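You operate a simulated robot arm through the tools that you are given. There is no shell and no other tool. Be economical: measure what you need, move in short steps, check, and stop when the job is done.

You are at the controls of a simulated robot arm. One attempt, no reset.

## Task
Zero the winder's counter, free its brake, wind 40 cm more, brake again.
Fine: leave the drag and the green lever as they are.

It is judged by the outcome, as a careful person would: the job done as asked, and still so three seconds after it is handed in. It fails if anything else is knocked over, pushed out of place, dropped, spilled or broken.

## Robot
A 6-joint arm with a fingered hand, fixed in place. Base frame: the origin is at the foot of the arm, x ahead of it, y to its left, z up; the work surface is at about z = 0.83. Units: m, degrees, N and s.
With the tool pointing down near the work surface it reaches from about 0.18 to 0.92 m from the base axis. Its first joint turns from -166.0 to 166.0 degrees. Payload 5 kg.
The tool frame sits at the grasp point between the pads (the TCP): z along the fingers, y along the line on which they close. The tips reach 0.037 m beyond it. The gripper opens to 0.124 m. The gripper's body begins 0.043 m behind the TCP. The gripper is a hand of 3 fingers: y runs from the thumb to the fingers, the wrist lies at [-0.021, -0.125, -0.215] in the tool frame, and closing takes about 1.5 s.
Orientation is that of the tool frame in the base frame, as [roll, pitch, yaw] about the fixed x, y, z axes, in that order (R = Rz(yaw) Ry(pitch) Rx(roll)). With the fingers straight down and the wrist toward the robot, the tool's x, y and z point along [0, 1, 0], [1, 0, 0] and [0, 0, -1] of the base frame.

## Interface
- The arm moves only by the tool servo_tool. Its argument "increments" is text: rows parted by semicolons, each of 6 numbers parted by spaces: the turn, a rotation vector about the tool's x, y, z in degrees, then the shift along the tool's x, y, z in m. In form: ax ay az tx ty tz; .... A call has 1 to 12 rows; each row is the pose to reach, as a shift and turn from the pose commanded when the call began, along the tool's axes at that moment. "grip" is the gripper command, from -1 (fully open) to 1 (shut), values between in proportion, set as the call begins (left out, the last holds). Each row takes 0.2 s and may step no farther than 0.05 m and 8.6 degrees from the row before; otherwise, or with a gripper value out of range, the whole call is refused. A pose out of reach is approached as far as the arm can. The call stops where the force on the tool passes 40 N (or 10 N more than at its start, if that is more) or the arm is blocked; 0.2 s more then pass. The fingers move at their own pace (about 0.072 m/s each) and stop on an object; they squeeze with about 32 N. The grip force told is the motor's: it shows also when the fingers shut on nothing. Time passes only in rows, and 0.2 s behind the last, so rows that repeat a pose let the fingers close. The reply holds the time, the measured pose of the TCP, the force on the tool along the base axes, the opening and the grip force, in the units named above and with some noise, with the torque about the TCP (base axes, N m) and any sound that the robot's microphone picked up.
- Cameras (640 x 400 px; columns grow to the right, rows downward): "scene" is fixed at [0.2215, 0.6465, 1.5648]; the picture's right is [-0.63, -0.78, 0.00], its down [-0.57, 0.46, -0.68] and it looks along [0.53, -0.43, -0.73] (base axes); focal length 375 px, centre (320, 200). "wrist" rides on the gripper at [0.072, -0.104, -0.154] in the tool frame; the picture's right is [-0.83, 0.26, -0.49], its down [-0.51, -0.72, 0.47] and it looks along [-0.23, 0.64, 0.73] (tool axes); focal length 243 px, centre (320, 200). There is no depth. A picture from a camera that has moved, and an enlarged one, comes with that camera's place and axes in the base frame and with its lens. The place of the scene camera against the robot may be out by one fixed shift of up to 0.025 m in any direction.
- snapshot(camera): a new picture of that camera. No time passes.
- set_fingers(index, middle, thumb_bend, thumb_turn): sets how far each is bent, from 0 (flat) to 1 (curled in); at 0.3 the hand is open as for a grip, at 0.7 the pads meet at the TCP. One left out holds its place. A second passes; each finger stops where it meets its share of the squeeze, and holds until it gets a number again. A gripper value or a shape takes the hand back. It gives what a move gives, with no picture; readings hold the bend of each and the force on the fingers (four entries, about 0 where the hand has none), thumb and palm. thumb_turn goes from beside the hand (0) to across from the fingers (1), as for a grip.
- preshape(shape): the hand has 3 fingers and takes this shape, open, in about a second: jaw (thumb against the fingers, like two jaws); tri (thumb and two fingers); tip (a fingertip pinch); poke (one finger out to press); point (the index stretched); flat (the hand flat); cup (the hand cupped); fist (a fist). The gripper value then closes the fingers along that shape, each until it touches; the sizes above hold for jaw. It gives what a move gives, with no picture.
- close_up(camera, box): a new picture of the part [left, top, right, bottom] of that camera's present view, enlarged. No time passes.
- sign_off(): hands the job in; it is judged then, once.

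Work in short steps. Places have to be worked out from the pictures, the camera data and where the tool is seen: move nearer, look again, correct. Check each grasp and each placing, and mend what went wrong. You have 120 turns and 76 pictures in all, those below and enlarged ones among them. Open the gripper and draw the arm clear of the work before you hand the job in, unless the task says otherwise; then end with one line.

The tools are called after ">>>" as a command line: name --argument value ..., lists and objects as JSON in quotes. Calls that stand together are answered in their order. servo_tool: Moves the arm, as the interface text tells. Its arguments: {"type":"object","properties":{"increments":{"type":"string"},"grip":{"type":"number"}},"required":["increments"]} The other tools are called the same way: preshape (shape) gives the hand a shape; set_fingers (index, middle, thumb_bend, thumb_turn) moves the fingers one by one; snapshot (camera) takes a picture; close_up (camera, box) takes an enlarged picture of a part of a camera's view; sign_off () hands the job in.

At the start:

```text
time: 0.0
eef_pos: [0.6619, 0.341, 1.1629]
orientation: [180.0, 0.0, 90.0]
force: [0.2, -0.6, -0.6]
ft_torque: [0.0, 0.0, 0.0]
width: 0.1235
gripper_force: 0.1
shape: jaw
bend: [0.3, 0.3, 0.3, 0.98]
finger forces: [0.0, 0.1, 0.0, 0.0, 0.1, 0.0]
```

scene: 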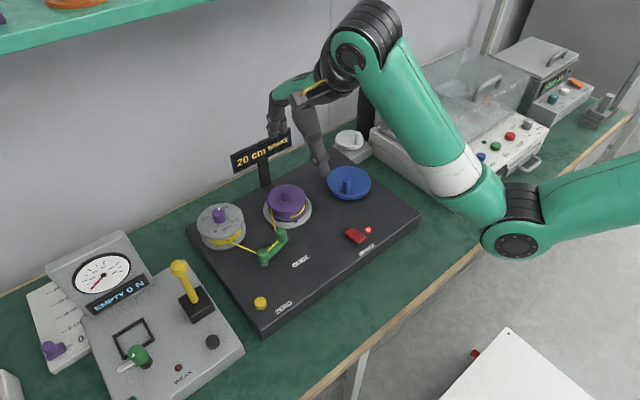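
wrist: 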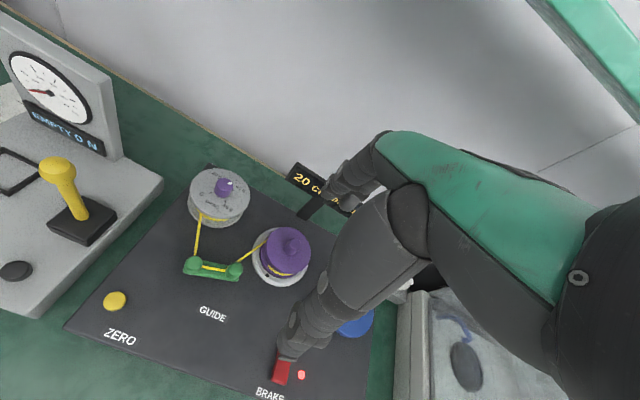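

The winder is the dark board with a ZERO button, BRAKE switch, guide, two spools and a blue crank or knob. I'll enlarge it to read the details.

>>> close_up --camera "scene" --box '[180, 110, 440, 340]'

>>> close_up --camera "scene" --box '[220, 120, 380, 220]'

```text
1.74 times, centred on (310, 225) of scene
camera zoom: at [0.2215, 0.6465, 1.5648], right [-0.63, -0.78, 0.0], down [-0.57, 0.46, -0.68], along [0.53, -0.43, -0.73], focal length 652 px, centre (337, 156)
```

zoom: 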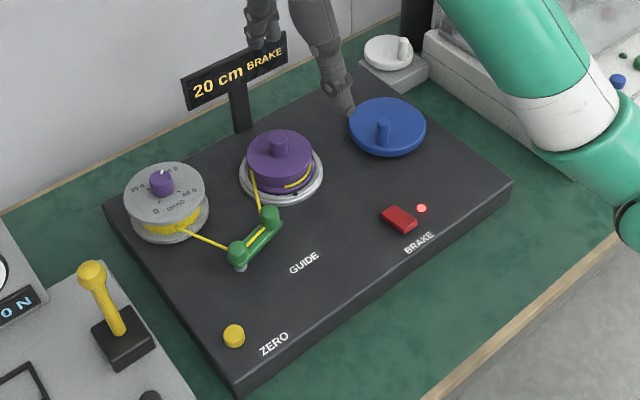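

```text
4.00 times, centred on (300, 170) of scene
camera zoom: at [0.2215, 0.6465, 1.5648], right [-0.63, -0.78, 0.0], down [-0.57, 0.46, -0.68], along [0.53, -0.43, -0.73], focal length 1500 px, centre (400, 320)
```

zoom: 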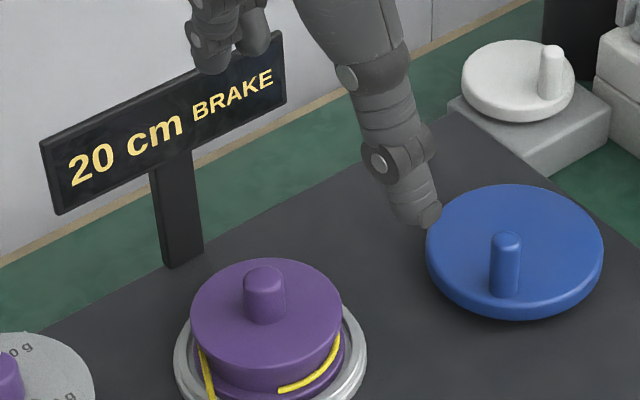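

The display reads "20 cm BRAKE". The ZERO button is near (0.575, 0.513) and the brake rocker near (0.578, 0.254). I'll take the poke shape and see where the fingertip lies.

>>> preshape --shape "poke"

>>> snapshot --camera "wrist"

>>> close_up --camera "scene" --box '[220, 60, 420, 185]'

```text
time: 0.9
eef_pos: [0.6608, 0.3412, 1.1622]
orientation: [180.0, 0.0, 90.0]
force: [0.2, 0.8, -0.6]
ft_torque: [-0.02, -0.02, 0.0]
width: 0.0
gripper_force: 0.1
shape: poke
bend: [0.7, 0.7, 1.0, 1.0]
finger forces: [0.1, 0.1, 0.1, 0.1, 0.0, 0.0]
```

```text
71 pictures are left
camera wrist: at [0.5575, 0.4139, 1.316], right [0.26, -0.83, 0.49], down [-0.72, -0.51, -0.47], along [0.64, -0.23, -0.73], focal length 243 px, centre (320, 200)
```

wrist: 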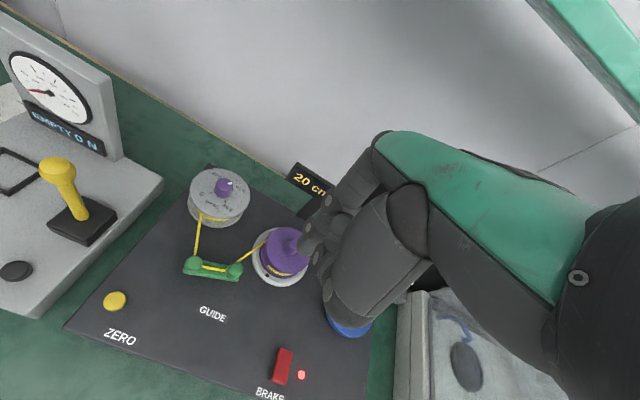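

```text
3.20 times, centred on (320, 122) of scene
camera zoom: at [0.2215, 0.6465, 1.5648], right [-0.63, -0.78, 0.0], down [-0.57, 0.46, -0.68], along [0.53, -0.43, -0.73], focal length 1200 px, centre (320, 448)
```

zoom: 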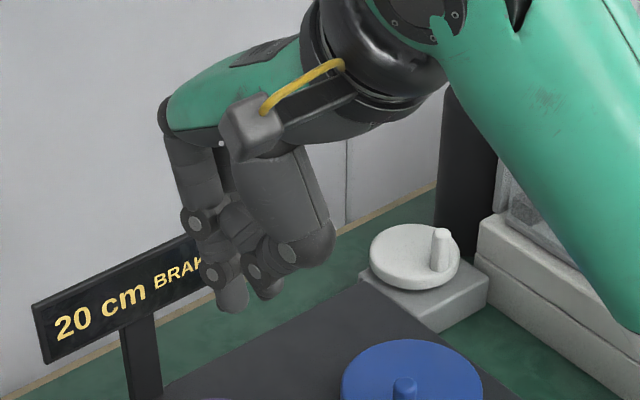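

Both fingers are out at 0.7. I want a single one, so I'll curl the middle finger and look again.

>>> set_fingers --index 0.7 --middle 1.0 --thumb_bend 1.0

>>> close_up --camera "scene" --box '[220, 60, 420, 185]'

>>> close_up --camera "wrist" --box '[200, 200, 440, 350]'

```text
time: 1.9
eef_pos: [0.6618, 0.341, 1.1635]
orientation: [-180.0, -0.1, 90.0]
force: [0.1, -0.1, -0.4]
ft_torque: [0.01, 0.02, -0.02]
width: 0.0327
gripper_force: 0.1
shape: fingers
bend: [0.31, 1.0, 1.0, 1.0]
finger forces: [0.0, 0.1, 0.0, 0.0, 0.1, 0.0]
```

```text
3.20 times, centred on (320, 122) of scene
camera zoom: at [0.2215, 0.6465, 1.5648], right [-0.63, -0.78, 0.0], down [-0.57, 0.46, -0.68], along [0.53, -0.43, -0.73], focal length 1200 px, centre (320, 448)
```

zoom: 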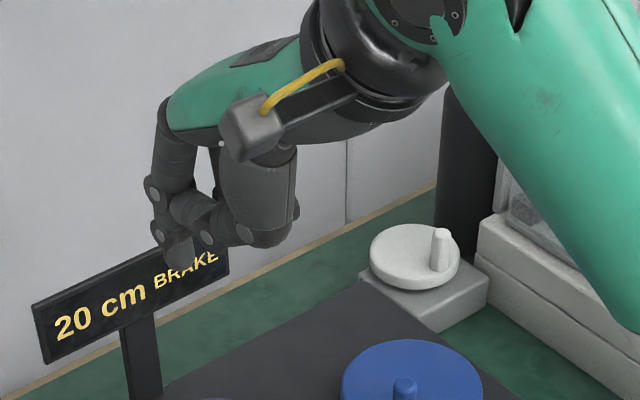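

```text
2.67 times, centred on (320, 275) of wrist
camera zoom: at [0.5575, 0.4139, 1.316], right [0.26, -0.83, 0.49], down [-0.72, -0.51, -0.47], along [0.64, -0.23, -0.73], focal length 647 px, centre (320, 0)
```

zoom: 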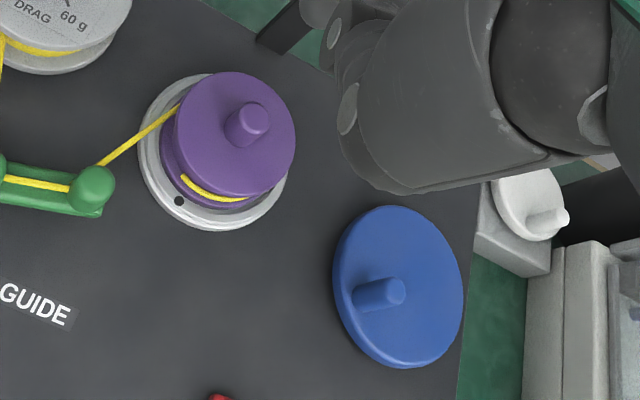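

The index sits at 0.31 although I asked for 0.7, so I'll command it once more.

>>> set_fingers --index 0.7

>>> close_up --camera "scene" --box '[220, 60, 420, 185]'

```text
time: 2.9
eef_pos: [0.6612, 0.3415, 1.1624]
orientation: [180.0, 0.0, 90.0]
force: [0.3, -0.3, -0.2]
ft_torque: [0.0, -0.01, -0.01]
width: 0.0307
gripper_force: 0.0
shape: fingers
bend: [0.32, 1.0, 0.99, 1.0]
finger forces: [0.0, 0.1, 0.0, 0.0, 0.1, 0.1]
```

```text
3.20 times, centred on (320, 122) of scene
camera zoom: at [0.2215, 0.6465, 1.5648], right [-0.63, -0.78, 0.0], down [-0.57, 0.46, -0.68], along [0.53, -0.43, -0.73], focal length 1200 px, centre (320, 448)
```

zoom: 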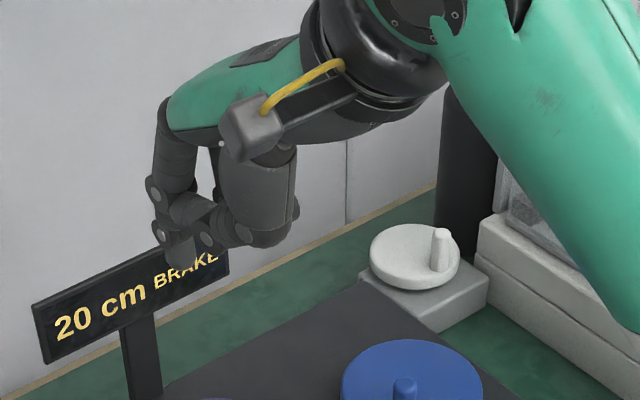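

The index looks blocked by the curled thumb. I'll try the point shape for comparison.

>>> preshape --shape "point"

>>> close_up --camera "scene" --box '[220, 60, 420, 185]'

```text
time: 3.8
eef_pos: [0.662, 0.3402, 1.163]
orientation: [179.9, 0.0, 90.1]
force: [-0.3, -0.1, 0.1]
ft_torque: [-0.01, 0.03, 0.03]
width: 0.1191
gripper_force: 0.0
shape: point
bend: [0.19, 1.0, 1.0, 0.87]
finger forces: [0.1, 0.0, 0.0, 0.0, 0.0, 0.0]
```

```text
3.20 times, centred on (320, 122) of scene
camera zoom: at [0.2215, 0.6465, 1.5648], right [-0.63, -0.78, 0.0], down [-0.57, 0.46, -0.68], along [0.53, -0.43, -0.73], focal length 1200 px, centre (320, 448)
```

zoom: 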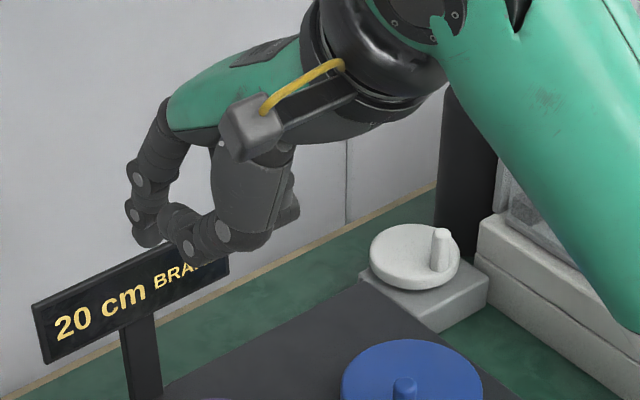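

Point sticks outward too far. I'll bring the index to 0.7 with the thumb opened first.

>>> set_fingers --index 0.7 --middle 1.0 --thumb_bend 0.2 --thumb_turn 1.0

>>> set_fingers --index 0.7 --thumb_bend 1.0

>>> close_up --camera "scene" --box '[220, 60, 420, 185]'

```text
time: 4.8
eef_pos: [0.6624, 0.3412, 1.1617]
orientation: [180.0, 0.0, 90.0]
force: [-0.1, -0.6, 0.3]
ft_torque: [0.0, 0.0, 0.02]
width: 0.0773
gripper_force: 0.0
shape: fingers
bend: [0.7, 1.0, 0.2, 0.97]
finger forces: [0.1, 0.0, 0.0, 0.1, 0.0, 0.1]
```

```text
time: 5.8
eef_pos: [0.6607, 0.3424, 1.1623]
orientation: [180.0, 0.0, 90.0]
force: [0.6, -0.5, -0.6]
ft_torque: [-0.01, 0.0, 0.02]
width: 0.0092
gripper_force: 0.0
shape: fingers
bend: [0.57, 1.0, 0.87, 1.0]
finger forces: [0.1, 0.1, 0.0, 0.0, 0.0, 0.0]
```

```text
3.20 times, centred on (320, 122) of scene
camera zoom: at [0.2215, 0.6465, 1.5648], right [-0.63, -0.78, 0.0], down [-0.57, 0.46, -0.68], along [0.53, -0.43, -0.73], focal length 1200 px, centre (320, 448)
```

zoom: 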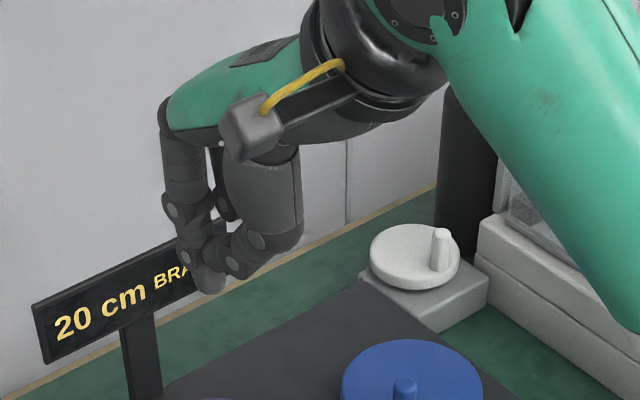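

The thumb pushes the index back. I'll use index and thumb pinched together at 0.7 as a single poking point.

>>> set_fingers --index 0.7 --thumb_bend 0.7

>>> close_up --camera "scene" --box '[220, 60, 420, 185]'

>>> snapshot --camera "wrist"

```text
time: 6.8
eef_pos: [0.6623, 0.3403, 1.162]
orientation: [-179.9, 0.0, 90.0]
force: [0.8, 0.4, -0.2]
ft_torque: [0.01, 0.01, 0.02]
width: 0.0073
gripper_force: 0.2
shape: fingers
bend: [0.7, 1.0, 0.7, 1.0]
finger forces: [0.0, 0.1, 0.1, 0.0, 0.1, 0.1]
```

```text
3.20 times, centred on (320, 122) of scene
camera zoom: at [0.2215, 0.6465, 1.5648], right [-0.63, -0.78, 0.0], down [-0.57, 0.46, -0.68], along [0.53, -0.43, -0.73], focal length 1200 px, centre (320, 448)
```

zoom: 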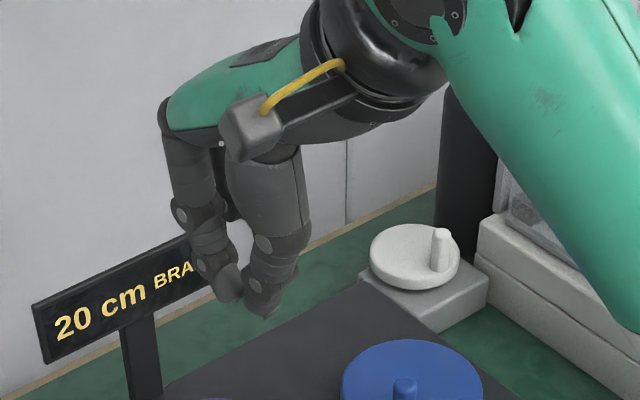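

```text
63 pictures are left
camera wrist: at [0.5575, 0.4139, 1.316], right [0.26, -0.83, 0.49], down [-0.72, -0.51, -0.47], along [0.64, -0.23, -0.73], focal length 243 px, centre (320, 200)
```

wrist: 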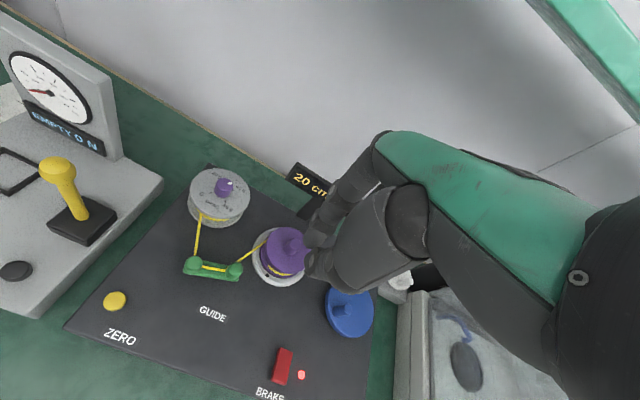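

Using the wrist view, the ZERO button is about (0.597, 0.497) and the scene camera appears shifted by about (0.02, -0.015). I'll move above the button with the pinched tip and look again.

>>> servo_tool --increments "0 0 0 0.032 -0.013 0.02; 0 0 0 0.064 -0.026 0.04; 0 0 0 0.096 -0.039 0.07; 0 0 0 0.128 -0.052 0.1; 0 0 0 0.156 -0.065 0.13; 0 0 0 0.156 -0.065 0.13"

>>> snapshot --camera "wrist"

>>> snapshot --camera "scene"

```text
time: 8.2
eef_pos: [0.5972, 0.4956, 1.031]
orientation: [-180.0, 0.0, 90.0]
force: [0.1, -0.3, 0.0]
ft_torque: [0.02, -0.01, 0.02]
width: 0.0072
gripper_force: 0.0
shape: fingers
bend: [0.7, 1.0, 0.7, 1.0]
finger forces: [0.0, 0.1, 0.1, 0.0, 0.0, 0.0]
```

```text
62 pictures are left
camera wrist: at [0.4933, 0.5675, 1.1844], right [0.26, -0.83, 0.49], down [-0.72, -0.51, -0.47], along [0.64, -0.23, -0.73], focal length 243 px, centre (320, 200)
```

wrist: 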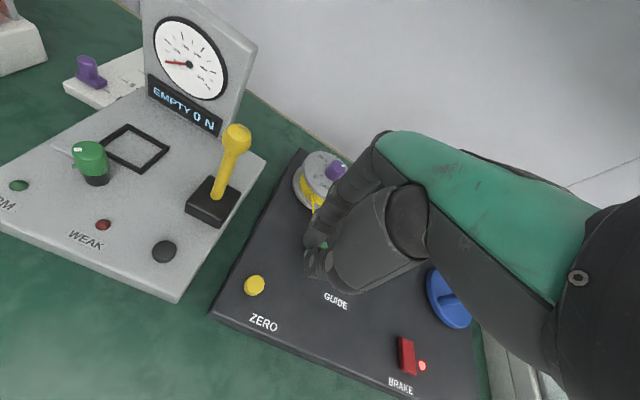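

```text
61 pictures are left
```

scene: 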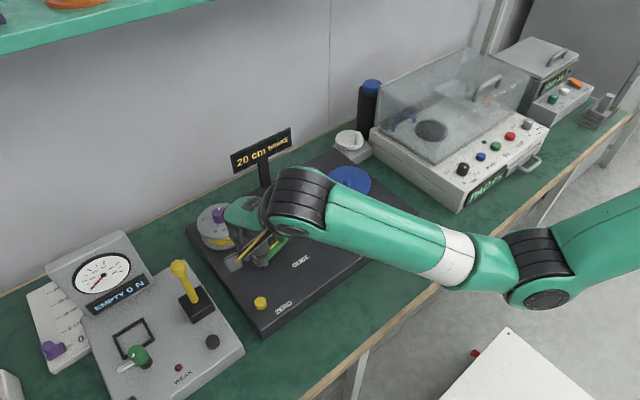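

Triangulating the button from two wrist views gives about (0.600, 0.506) with z between 0.84 and 0.88. I'll lower to a tip height of about 0.90 and look.

>>> servo_tool --increments "0 0 0 0.01 0.003 0.045; 0 0 0 0.01 0.003 0.09; 0 0 0 0.01 0.003 0.09"

>>> close_up --camera "wrist" --box '[200, 180, 440, 330]'

>>> close_up --camera "scene" --box '[200, 220, 340, 320]'

```text
time: 9.0
eef_pos: [0.6013, 0.5036, 0.9395]
orientation: [179.9, 0.0, 90.0]
force: [0.2, 0.2, 0.3]
ft_torque: [0.0, -0.01, 0.01]
width: 0.0072
gripper_force: 0.0
shape: fingers
bend: [0.7, 1.0, 0.7, 1.0]
finger forces: [0.0, 0.0, 0.0, 0.0, 0.0, 0.0]
```

```text
2.67 times, centred on (320, 255) of wrist
camera zoom: at [0.4966, 0.5767, 1.0946], right [0.26, -0.83, 0.49], down [-0.72, -0.51, -0.47], along [0.64, -0.23, -0.73], focal length 647 px, centre (320, 53)
```

zoom: 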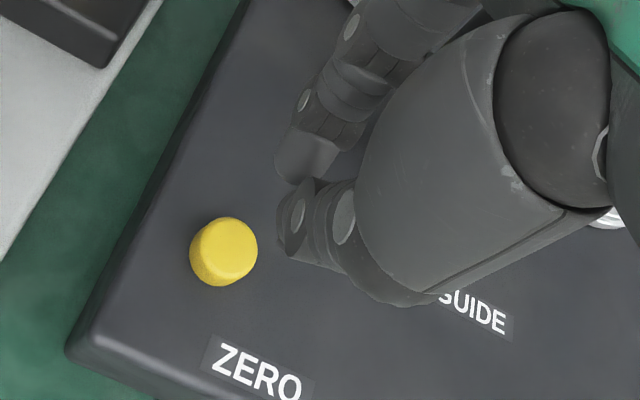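

```text
4.00 times, centred on (270, 270) of scene
camera zoom: at [0.2215, 0.6465, 1.5648], right [-0.63, -0.78, 0.0], down [-0.57, 0.46, -0.68], along [0.53, -0.43, -0.73], focal length 1500 px, centre (520, -80)
```

zoom: 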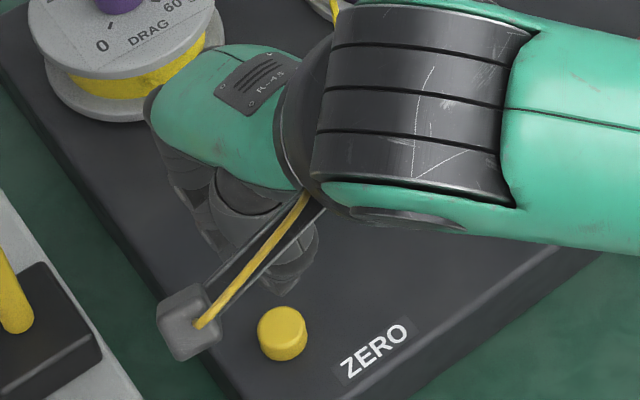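

The button stays consistent with about (0.600, 0.507), and the tip looks nearly above it. I'll descend in small steps while watching the force.

>>> servo_tool --increments "0 0 0 0.003 -0.001 0.01; 0 0 0 0.003 -0.001 0.02; 0 0 0 0.003 -0.001 0.028; 0 0 0 0.003 -0.001 0.028"

>>> close_up --camera "wrist" --box '[200, 180, 440, 330]'

>>> close_up --camera "scene" --box '[200, 220, 340, 320]'

```text
time: 10.0
eef_pos: [0.598, 0.5074, 0.9134]
orientation: [179.9, -0.1, 90.1]
force: [-0.4, 0.7, -0.2]
ft_torque: [-0.02, 0.02, 0.01]
width: 0.0074
gripper_force: 0.0
shape: fingers
bend: [0.7, 1.0, 0.7, 1.0]
finger forces: [0.0, 0.0, 0.0, 0.0, 0.0, 0.0]
```

```text
2.67 times, centred on (320, 255) of wrist
camera zoom: at [0.4942, 0.5815, 1.0672], right [0.26, -0.83, 0.49], down [-0.72, -0.51, -0.47], along [0.64, -0.23, -0.73], focal length 647 px, centre (320, 53)
```

zoom: 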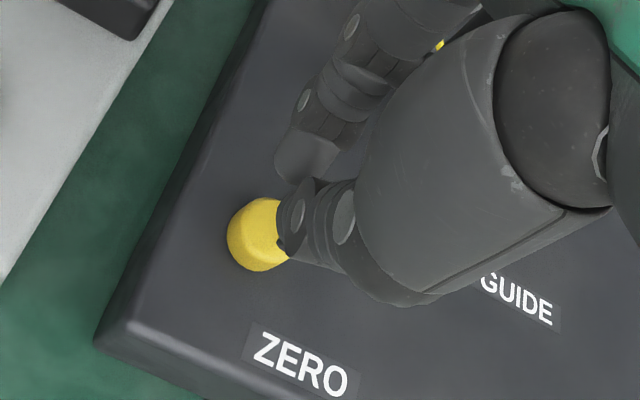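

```text
4.00 times, centred on (270, 270) of scene
camera zoom: at [0.2215, 0.6465, 1.5648], right [-0.63, -0.78, 0.0], down [-0.57, 0.46, -0.68], along [0.53, -0.43, -0.73], focal length 1500 px, centre (520, -80)
```

zoom: 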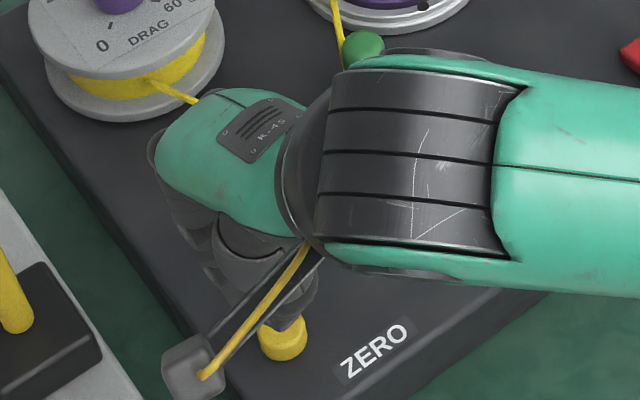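

Extrapolating the button's drift in the wrist view, the tip should meet it after about 2 cm more descent. I'll go on straight down.

>>> servo_tool --increments "0 0 0 0 0 0.005; 0 0 0 0 0 0.01; 0 0 0 0 0 0.013; 0 0 0 0 0 0.013"

>>> close_up --camera "wrist" --box '[200, 180, 440, 330]'

>>> snapshot --camera "scene"

```text
time: 11.0
eef_pos: [0.598, 0.5086, 0.9033]
orientation: [180.0, 0.1, 90.2]
force: [0.5, 0.5, -0.3]
ft_torque: [-0.03, -0.02, 0.0]
width: 0.0072
gripper_force: 0.1
shape: fingers
bend: [0.7, 1.0, 0.7, 1.0]
finger forces: [0.0, 0.0, 0.0, 0.1, 0.0, 0.1]
```

```text
2.67 times, centred on (320, 255) of wrist
camera zoom: at [0.4939, 0.5823, 1.0552], right [0.26, -0.83, 0.49], down [-0.72, -0.51, -0.47], along [0.64, -0.23, -0.73], focal length 647 px, centre (320, 53)
```

zoom: 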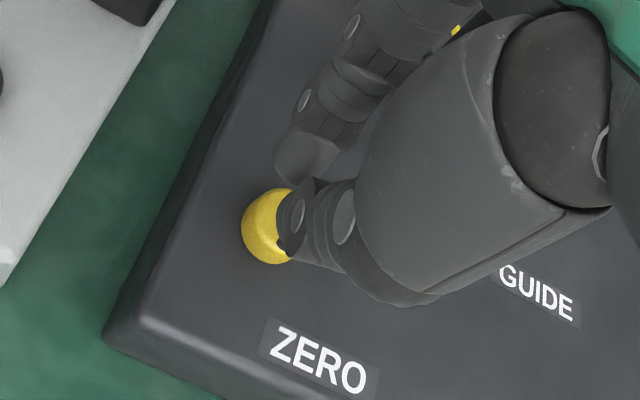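

```text
55 pictures are left
```

scene: 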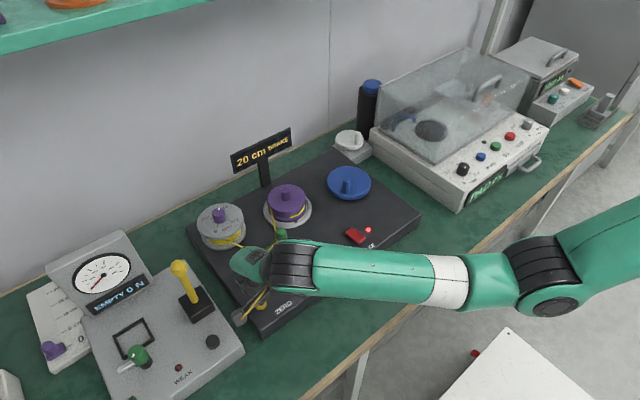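

There's no contact yet at a tip height of about 0.866. I'll continue down in 4 mm increments.

>>> servo_tool --increments "0 0 0 0 0 0.004; 0 0 0 0 0 0.008; 0 0 0 0 0 0.012; 0 0 0 0 0 0.012"

>>> close_up --camera "wrist" --box '[200, 180, 440, 330]'

>>> close_up --camera "scene" --box '[200, 120, 400, 345]'

```text
time: 12.0
eef_pos: [0.5992, 0.5101, 0.8903]
orientation: [-180.0, 0.0, 90.1]
force: [-0.8, 0.2, -0.6]
ft_torque: [0.01, -0.01, 0.02]
width: 0.007
gripper_force: 0.1
shape: fingers
bend: [0.7, 1.0, 0.7, 1.0]
finger forces: [0.0, 0.1, 0.0, 0.0, 0.1, 0.0]
```

```text
2.67 times, centred on (320, 255) of wrist
camera zoom: at [0.4943, 0.5826, 1.0433], right [0.26, -0.83, 0.49], down [-0.72, -0.51, -0.47], along [0.64, -0.23, -0.73], focal length 647 px, centre (320, 53)
```

zoom: 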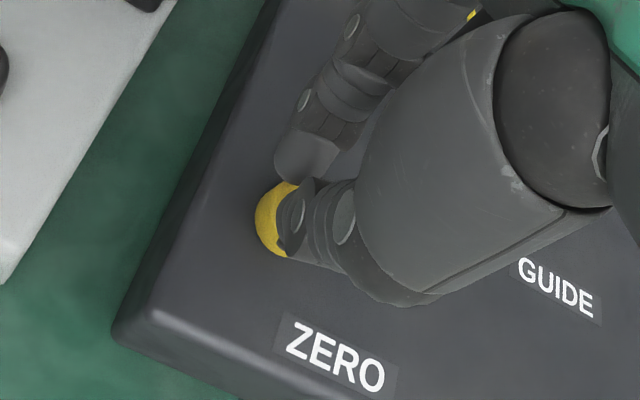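

```text
1.78 times, centred on (300, 232) of scene
camera zoom: at [0.2215, 0.6465, 1.5648], right [-0.63, -0.78, 0.0], down [-0.57, 0.46, -0.68], along [0.53, -0.43, -0.73], focal length 667 px, centre (356, 142)
```

zoom: 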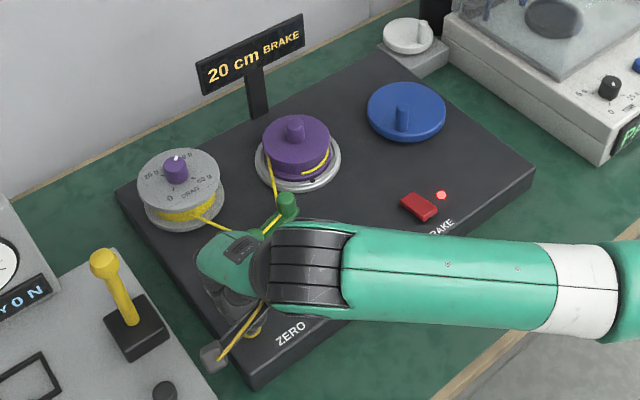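

Still free at a tip height of about 0.853, and the button is now right under the thumb tip. I'll go on down.

>>> servo_tool --increments "0 0 0 0 0 0.003; 0 0 0 0 0 0.006; 0 0 0 0 0 0.009; 0 0 0 0 0 0.009"

>>> close_up --camera "scene" --box '[200, 120, 400, 345]'

```text
time: 13.0
eef_pos: [0.599, 0.5104, 0.8806]
orientation: [180.0, 0.0, 90.0]
force: [0.6, 0.9, 2.2]
ft_torque: [-0.03, -0.09, 0.02]
width: 0.0068
gripper_force: 1.4
shape: fingers
bend: [0.7, 1.0, 0.7, 1.0]
finger forces: [2.2, 0.0, 0.0, 0.1, 0.0, 0.1]
```

```text
1.78 times, centred on (300, 232) of scene
camera zoom: at [0.2215, 0.6465, 1.5648], right [-0.63, -0.78, 0.0], down [-0.57, 0.46, -0.68], along [0.53, -0.43, -0.73], focal length 667 px, centre (356, 142)
```

zoom: 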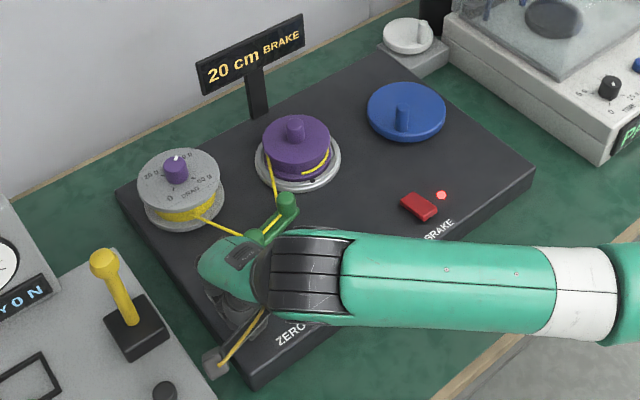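

A light touch of 2.2 N shows on the index. I'll check whether that's the button before pressing.

>>> close_up --camera "wrist" --box '[260, 220, 360, 285]'

>>> servo_tool --increments "0 0 0 0 0 0.003; 0 0 0 0 0 0.003"

>>> close_up --camera "scene" --box '[200, 120, 400, 345]'

```text
6.15 times, centred on (310, 252) of wrist
camera zoom: at [0.4934, 0.5833, 1.0342], right [0.26, -0.83, 0.49], down [-0.72, -0.51, -0.47], along [0.64, -0.23, -0.73], focal length 1493 px, centre (382, -123)
```

zoom: 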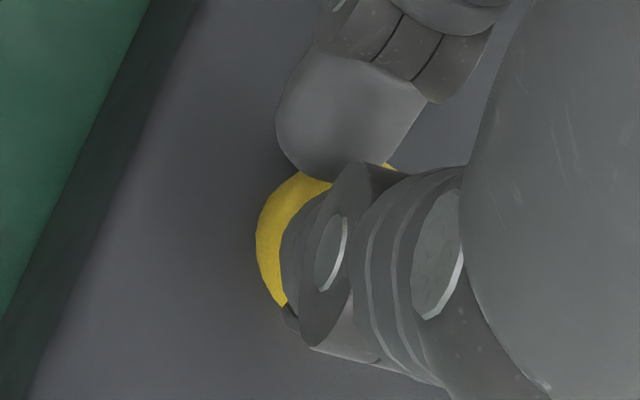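

```text
time: 13.6
eef_pos: [0.5981, 0.5104, 0.879]
orientation: [-179.9, 0.0, 90.1]
force: [1.6, 0.3, 4.5]
ft_torque: [0.01, -0.08, 0.0]
width: 0.0067
gripper_force: 2.2
shape: fingers
bend: [0.7, 1.0, 0.7, 1.0]
finger forces: [4.4, 0.0, 0.0, 0.0, 0.0, 0.0]
heard: click
```

```text
1.78 times, centred on (300, 232) of scene
camera zoom: at [0.2215, 0.6465, 1.5648], right [-0.63, -0.78, 0.0], down [-0.57, 0.46, -0.68], along [0.53, -0.43, -0.73], focal length 667 px, centre (356, 142)
```

zoom: 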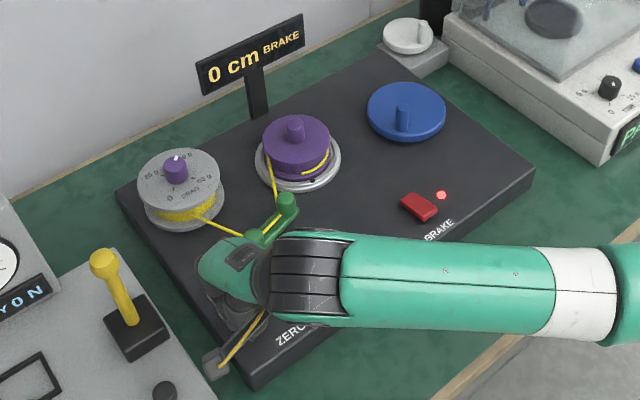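

The counter now reads 0 cm after a click. I'll lift off and move over to the brake, near (0.602, 0.228), to look at it.

>>> servo_tool --increments "0 0 0 0 0 -0.04; 0 0 0 0 0 -0.08; 0 0 0 -0.045 0 -0.09; 0 0 0 -0.09 0 -0.09; 0 0 0 -0.135 0 -0.09; 0 0 0 -0.18 0 -0.09; 0 0 0 -0.22 0 -0.09; 0 0 0 -0.22 0 -0.09"

>>> snapshot --camera "wrist"

>>> close_up --camera "scene" --box '[320, 200, 400, 260]'

```text
time: 15.4
eef_pos: [0.5963, 0.2894, 0.9698]
orientation: [180.0, -0.1, 90.1]
force: [-0.5, -0.3, -0.2]
ft_torque: [0.01, -0.03, 0.04]
width: 0.0073
gripper_force: 0.1
shape: fingers
bend: [0.7, 1.0, 0.7, 1.0]
finger forces: [0.1, 0.0, 0.0, 0.0, 0.0, 0.1]
```

```text
49 pictures are left
camera wrist: at [0.4927, 0.3629, 1.1235], right [0.26, -0.83, 0.49], down [-0.72, -0.51, -0.47], along [0.64, -0.23, -0.73], focal length 243 px, centre (320, 200)
```

wrist: 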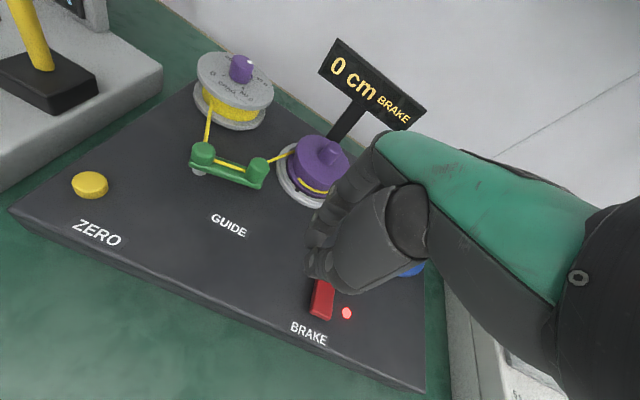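

```text
6.67 times, centred on (360, 230) of scene
camera zoom: at [0.2215, 0.6465, 1.5648], right [-0.63, -0.78, 0.0], down [-0.57, 0.46, -0.68], along [0.53, -0.43, -0.73], focal length 2500 px, centre (53, 0)
```

zoom: 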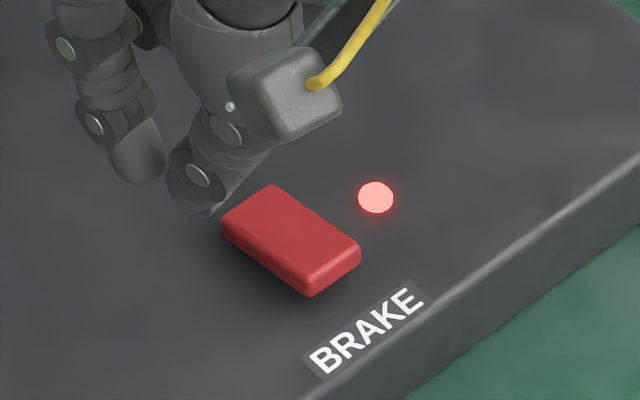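

I need the rocker's tilt, so I'll enlarge the wrist view around it.

>>> close_up --camera "wrist" --box '[280, 265, 370, 350]'

```text
4.71 times, centred on (325, 308) of wrist
camera zoom: at [0.4927, 0.3629, 1.1235], right [0.26, -0.83, 0.49], down [-0.72, -0.51, -0.47], along [0.64, -0.23, -0.73], focal length 1142 px, centre (296, -306)
```

zoom: 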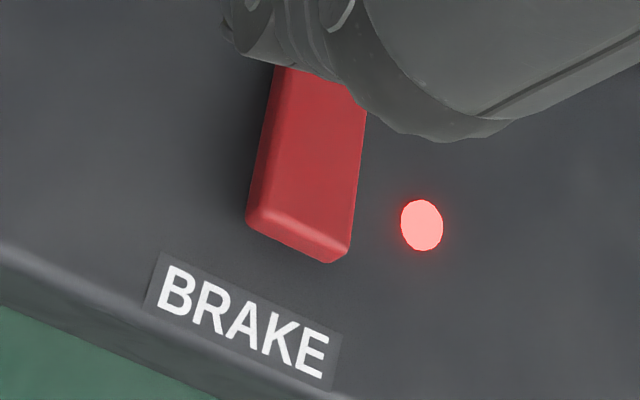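

The near end looks slightly raised and lies near (0.588, 0.224). I'll bring the index over it (TCP about 0.578, 0.222) and come down carefully.

>>> servo_tool --increments "0 0 0 -0.035 -0.01 0; 0 0 0 -0.067 -0.018 0.02; 0 0 0 -0.067 -0.018 0.05; 0 0 0 -0.067 -0.018 0.07; 0 0 0 -0.067 -0.018 0.07"

>>> close_up --camera "wrist" --box '[250, 220, 400, 320]'

>>> close_up --camera "scene" --box '[300, 190, 420, 270]'

```text
time: 16.6
eef_pos: [0.5803, 0.222, 0.8989]
orientation: [180.0, 0.0, 90.0]
force: [-1.1, 0.0, 0.2]
ft_torque: [-0.03, 0.0, -0.02]
width: 0.0069
gripper_force: 0.0
shape: fingers
bend: [0.7, 1.0, 0.7, 1.0]
finger forces: [0.1, 0.0, 0.0, 0.1, 0.0, 0.0]
```

```text
4.00 times, centred on (325, 270) of wrist
camera zoom: at [0.4762, 0.2938, 1.0505], right [0.26, -0.83, 0.49], down [-0.72, -0.51, -0.47], along [0.64, -0.23, -0.73], focal length 970 px, centre (300, -80)
```

zoom: 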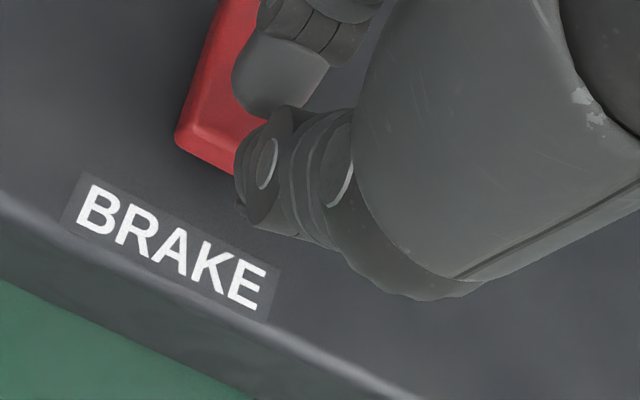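

```text
5.00 times, centred on (360, 230) of scene
camera zoom: at [0.2215, 0.6465, 1.5648], right [-0.63, -0.78, 0.0], down [-0.57, 0.46, -0.68], along [0.53, -0.43, -0.73], focal length 1875 px, centre (120, 50)
```

zoom: 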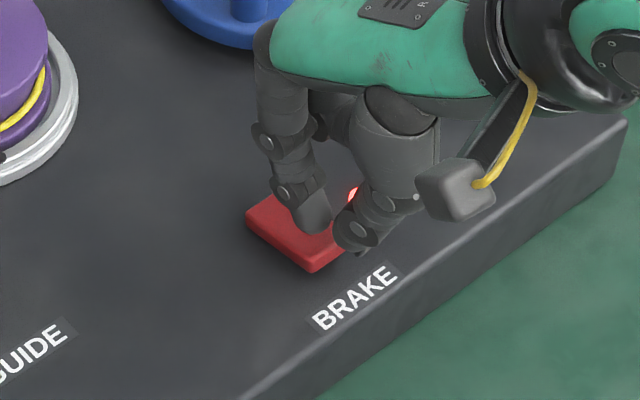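

The index is going to land on the near end of the rocker with the thumb off its edge. I'll lower in small steps.

>>> servo_tool --increments "0 0 0 0 0.001 0.005; 0 0 0 0 0.001 0.009; 0 0 0 0 0.001 0.013; 0 0 0 0 0.001 0.013"

```text
time: 17.6
eef_pos: [0.5806, 0.2238, 0.8844]
orientation: [179.9, 0.0, 90.0]
force: [-0.7, -0.2, 0.8]
ft_torque: [-0.02, 0.03, -0.02]
width: 0.0067
gripper_force: 0.0
shape: fingers
bend: [0.7, 1.0, 0.7, 1.0]
finger forces: [0.0, 0.0, 0.1, 0.0, 0.0, 0.0]
```

No contact yet, so I'll continue in 2 mm steps.

>>> servo_tool --increments "0 0 0 0 0 0.002; 0 0 0 0 0 0.004; 0 0 0 0 0 0.004"

>>> close_up --camera "scene" --box '[220, 130, 420, 270]'

```text
time: 18.4
eef_pos: [0.5831, 0.224, 0.883]
orientation: [179.8, -0.1, 90.1]
force: [2.3, -0.4, 17.4]
ft_torque: [0.22, -0.23, -0.03]
width: 0.0047
gripper_force: 8.7
shape: fingers
bend: [0.7, 1.0, 0.7, 1.0]
finger forces: [16.7, 0.0, 0.1, 0.1, 0.0, 0.0]
```

```text
2.86 times, centred on (320, 200) of scene
camera zoom: at [0.2215, 0.6465, 1.5648], right [-0.63, -0.78, 0.0], down [-0.57, 0.46, -0.68], along [0.53, -0.43, -0.73], focal length 1071 px, centre (320, 200)
```

zoom: 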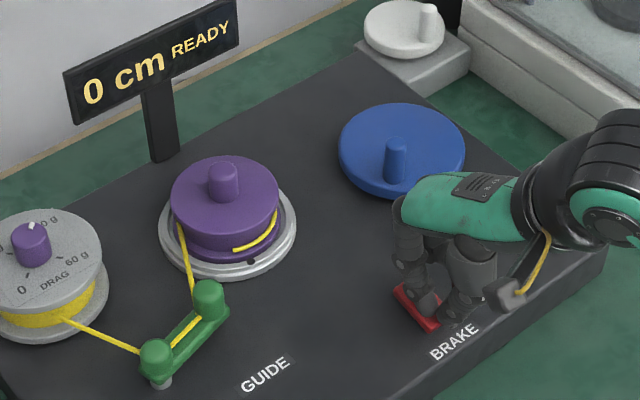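

The display shows "0 cm READY", so the brake is free. I'll lift off and move to where the wrist camera sees the blue crank wheel.

>>> servo_tool --increments "0 0 0 0 0 -0.045; 0 0 0 0 0 -0.09; 0 0 0 0.02 0.03 -0.125; 0 0 0 0.05 0.05 -0.15; 0 0 0 0.07 0.06 -0.16; 0 0 0 0.07 0.06 -0.16"

>>> snapshot --camera "wrist"

>>> close_up --camera "scene" --box '[220, 130, 420, 270]'

```text
refused: row 3 steps farther than a row can; nothing moved
```

```text
43 pictures are left
camera wrist: at [0.4773, 0.2958, 1.0356], right [0.26, -0.83, 0.49], down [-0.72, -0.51, -0.48], along [0.64, -0.23, -0.73], focal length 243 px, centre (320, 200)
```

wrist: 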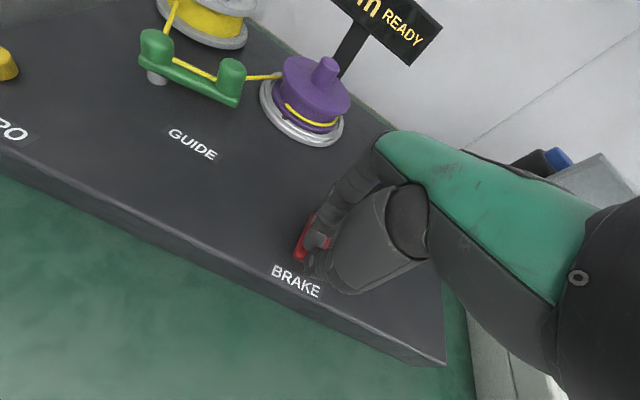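

```text
2.86 times, centred on (320, 200) of scene
camera zoom: at [0.2215, 0.6465, 1.5648], right [-0.63, -0.78, 0.0], down [-0.57, 0.46, -0.68], along [0.53, -0.43, -0.73], focal length 1071 px, centre (320, 200)
```

zoom: 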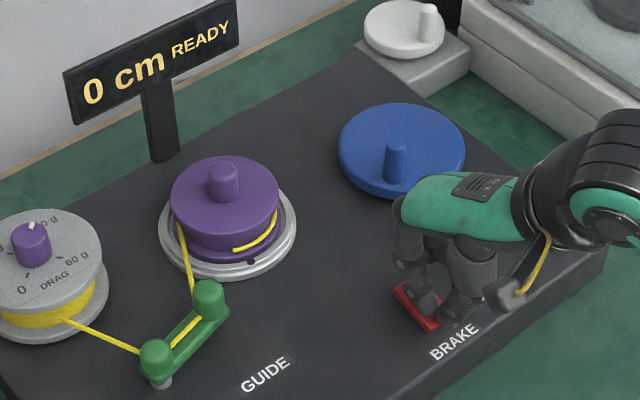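

One row stepped too far, so the move was refused. I'll redo it with shorter rows.

>>> servo_tool --increments "0 0 0 0 0 -0.04; 0 0 0 0 0 -0.08; 0 0 0 0.02 0.025 -0.11; 0 0 0 0.04 0.045 -0.14; 0 0 0 0.06 0.06 -0.16; 0 0 0 0.07 0.06 -0.16"

>>> snapshot --camera "wrist"

```text
time: 19.8
eef_pos: [0.6421, 0.2927, 1.0392]
orientation: [179.9, 0.0, 90.0]
force: [-0.4, -0.3, 0.3]
ft_torque: [0.0, -0.01, 0.01]
width: 0.0068
gripper_force: 0.0
shape: fingers
bend: [0.7, 1.0, 0.7, 1.0]
finger forces: [0.0, 0.1, 0.1, 0.0, 0.1, 0.1]
```

```text
41 pictures are left
camera wrist: at [0.5391, 0.3653, 1.1926], right [0.26, -0.83, 0.49], down [-0.72, -0.51, -0.47], along [0.64, -0.23, -0.73], focal length 243 px, centre (320, 200)
```

wrist: 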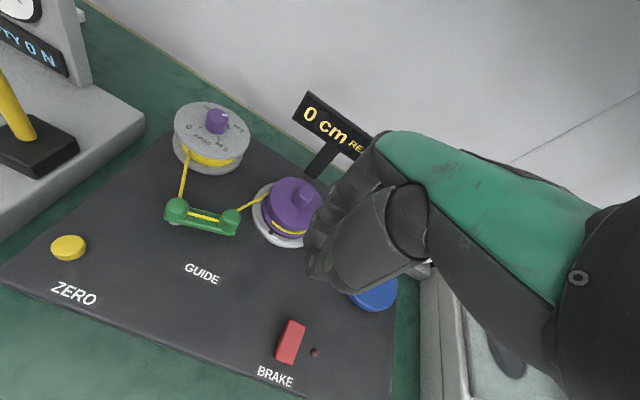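

The LED is off and the rocker is flipped. From two views the crank wheel's centre is near (0.739, 0.127), with the peg near (0.714, 0.161) and its top at z about 0.91. I'll take the jaw shape and move above the peg.

>>> preshape --shape "jaw"

>>> servo_tool --increments "0 0 0 -0.03 0.015 -0.02; 0 0 0 -0.065 0.03 -0.02; 0 0 0 -0.1 0.05 -0.02; 0 0 0 -0.132 0.0715 -0.02; 0 0 0 -0.132 0.0715 -0.02; 0 0 0 -0.132 0.0715 -0.02" --grip -0.2

>>> snapshot --camera "wrist"

>>> close_up --camera "scene" --box '[240, 110, 440, 235]'

```text
time: 20.7
eef_pos: [0.6428, 0.2924, 1.0397]
orientation: [180.0, 0.1, 90.0]
force: [0.3, -0.2, -0.3]
ft_torque: [0.0, -0.02, 0.03]
width: 0.1235
gripper_force: 0.0
shape: jaw
bend: [0.3, 0.3, 0.3, 0.98]
finger forces: [0.0, 0.1, 0.0, 0.0, 0.0, 0.0]
```

```text
time: 22.1
eef_pos: [0.7115, 0.1608, 1.0584]
orientation: [180.0, -0.1, 90.0]
force: [0.6, -0.2, -0.2]
ft_torque: [-0.03, -0.03, -0.01]
width: 0.0747
gripper_force: 0.0
shape: jaw
bend: [0.73, 0.41, 0.64, 1.0]
finger forces: [0.1, 0.0, 0.0, 0.1, 0.1, 0.0]
```

```text
40 pictures are left
camera wrist: at [0.6079, 0.2335, 1.2115], right [0.26, -0.83, 0.49], down [-0.72, -0.51, -0.47], along [0.64, -0.23, -0.73], focal length 243 px, centre (320, 200)
```

wrist: 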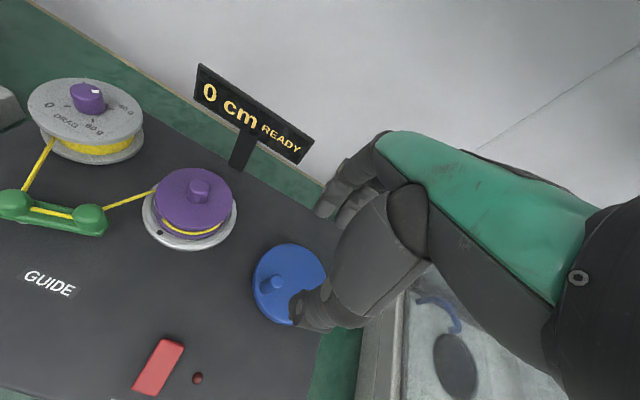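

```text
3.20 times, centred on (340, 172) of scene
camera zoom: at [0.2215, 0.6465, 1.5648], right [-0.63, -0.78, 0.0], down [-0.57, 0.46, -0.68], along [0.53, -0.43, -0.73], focal length 1200 px, centre (256, 288)
```

zoom: 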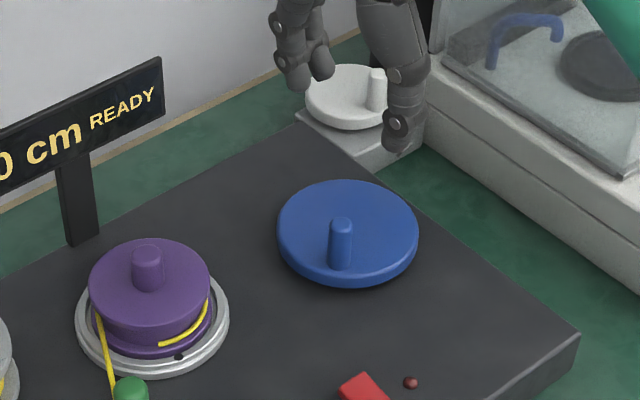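

The new wrist view puts the wheel centre at about (0.742, 0.122). I'll enlarge it for the peg and wheel rim.

>>> close_up --camera "wrist" --box '[230, 230, 350, 335]'

```text
3.81 times, centred on (290, 282) of wrist
camera zoom: at [0.6079, 0.2335, 1.2115], right [0.26, -0.83, 0.49], down [-0.72, -0.51, -0.47], along [0.64, -0.23, -0.73], focal length 924 px, centre (434, -114)
```

zoom: 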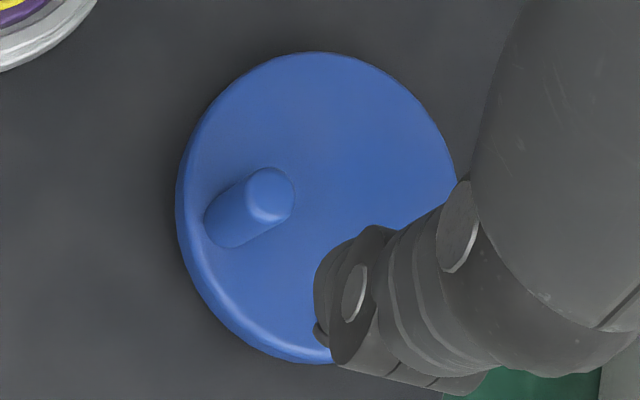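

The peg is at about (0.718, 0.155) with its top near 0.902, and the wheel centre is about (0.742, 0.122), so the crank radius is about 0.04. I'll centre over the peg and go down to just above it.

>>> servo_tool --increments "0 0 0 -0.006 0.005 0.04; 0 0 0 -0.006 0.005 0.08; 0 0 0 -0.006 0.005 0.1; 0 0 0 -0.006 0.005 0.1" --grip -0.2

>>> close_up --camera "wrist" --box '[230, 200, 390, 300]'

>>> close_up --camera "scene" --box '[300, 130, 400, 210]'

```text
time: 23.1
eef_pos: [0.7182, 0.1552, 0.9588]
orientation: [-180.0, 0.0, 89.9]
force: [0.5, -0.2, -0.4]
ft_torque: [-0.01, 0.01, 0.02]
width: 0.0749
gripper_force: 0.1
shape: jaw
bend: [0.73, 0.41, 0.64, 1.0]
finger forces: [0.0, 0.0, 0.0, 0.0, 0.0, 0.1]
```

```text
4.00 times, centred on (310, 250) of wrist
camera zoom: at [0.6138, 0.2288, 1.1123], right [0.26, -0.83, 0.49], down [-0.72, -0.51, -0.47], along [0.64, -0.23, -0.73], focal length 970 px, centre (360, 0)
```

zoom: 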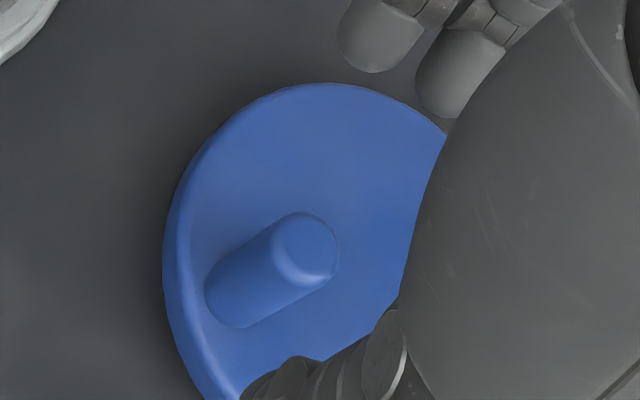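

```text
5.00 times, centred on (350, 170) of scene
camera zoom: at [0.2215, 0.6465, 1.5648], right [-0.63, -0.78, 0.0], down [-0.57, 0.46, -0.68], along [0.53, -0.43, -0.73], focal length 1875 px, centre (170, 350)
```

zoom: 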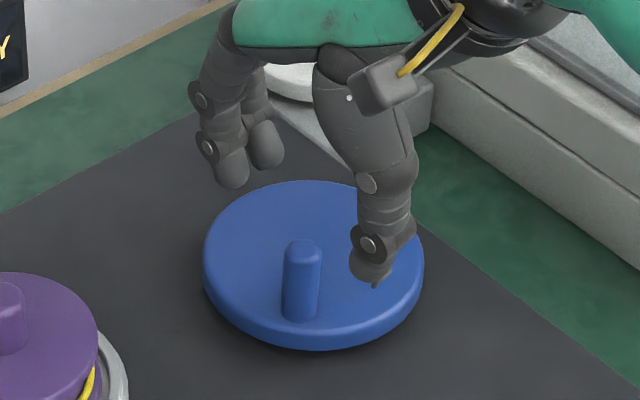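

The measurements agree: peg at (0.7186, 0.154), top 0.904. I'll descend to TCP z about 0.908 and close on it.

>>> servo_tool --increments "0 0 0 -0.001 0 0.025; 0 0 0 -0.001 0 0.05; 0 0 0 -0.001 0 0.05" --grip -0.2

>>> servo_tool --increments "0 0 0 0 0 0; 0 0 0 0 0 0; 0 0 0 0 0 0; 0 0 0 0 0 0; 0 0 0 0 0 0; 0 0 0 0 0 0" --grip 0.9

>>> close_up --camera "scene" --box '[220, 110, 420, 250]'

>>> close_up --camera "wrist" --box '[230, 200, 390, 300]'

```text
time: 23.9
eef_pos: [0.7179, 0.1531, 0.9098]
orientation: [-180.0, 0.0, 90.0]
force: [-0.1, -0.5, 0.5]
ft_torque: [0.01, 0.0, 0.0]
width: 0.0747
gripper_force: 0.0
shape: jaw
bend: [0.73, 0.41, 0.64, 1.0]
finger forces: [0.0, 0.0, 0.1, 0.0, 0.0, 0.0]
```

```text
time: 25.3
eef_pos: [0.7178, 0.1534, 0.9099]
orientation: [179.9, 0.0, 90.1]
force: [-1.1, 0.3, -3.4]
ft_torque: [0.02, 0.02, 0.02]
width: 0.0096
gripper_force: 32.3
shape: jaw
bend: [0.72, 0.66, 0.73, 1.0]
finger forces: [15.5, 9.0, 0.0, 0.0, 27.9, 0.1]
```

```text
2.86 times, centred on (320, 180) of scene
camera zoom: at [0.2215, 0.6465, 1.5648], right [-0.63, -0.78, 0.0], down [-0.57, 0.46, -0.68], along [0.53, -0.43, -0.73], focal length 1071 px, centre (320, 257)
```

zoom: 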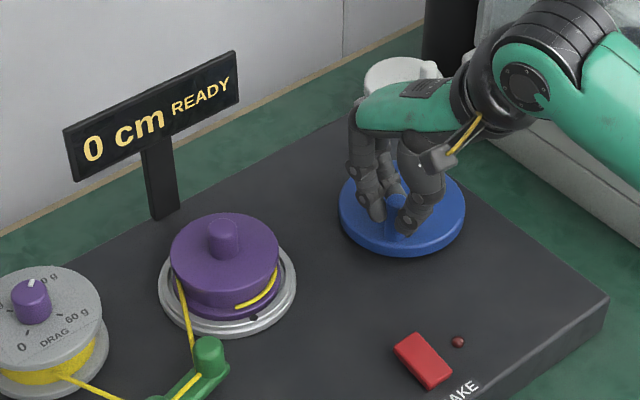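

```text
4.00 times, centred on (310, 250) of wrist
camera zoom: at [0.6139, 0.2267, 1.0632], right [0.26, -0.83, 0.49], down [-0.72, -0.51, -0.47], along [0.64, -0.23, -0.73], focal length 970 px, centre (360, 0)
```

zoom: 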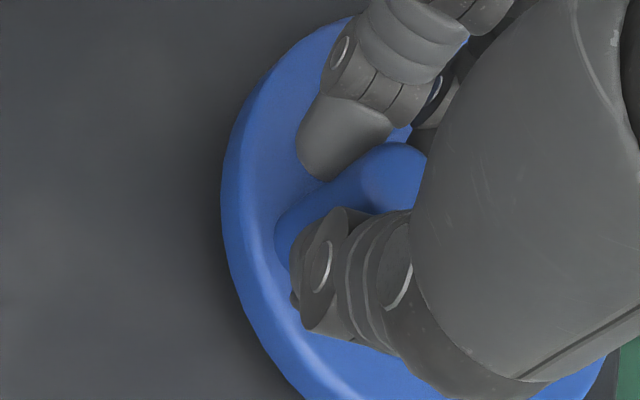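

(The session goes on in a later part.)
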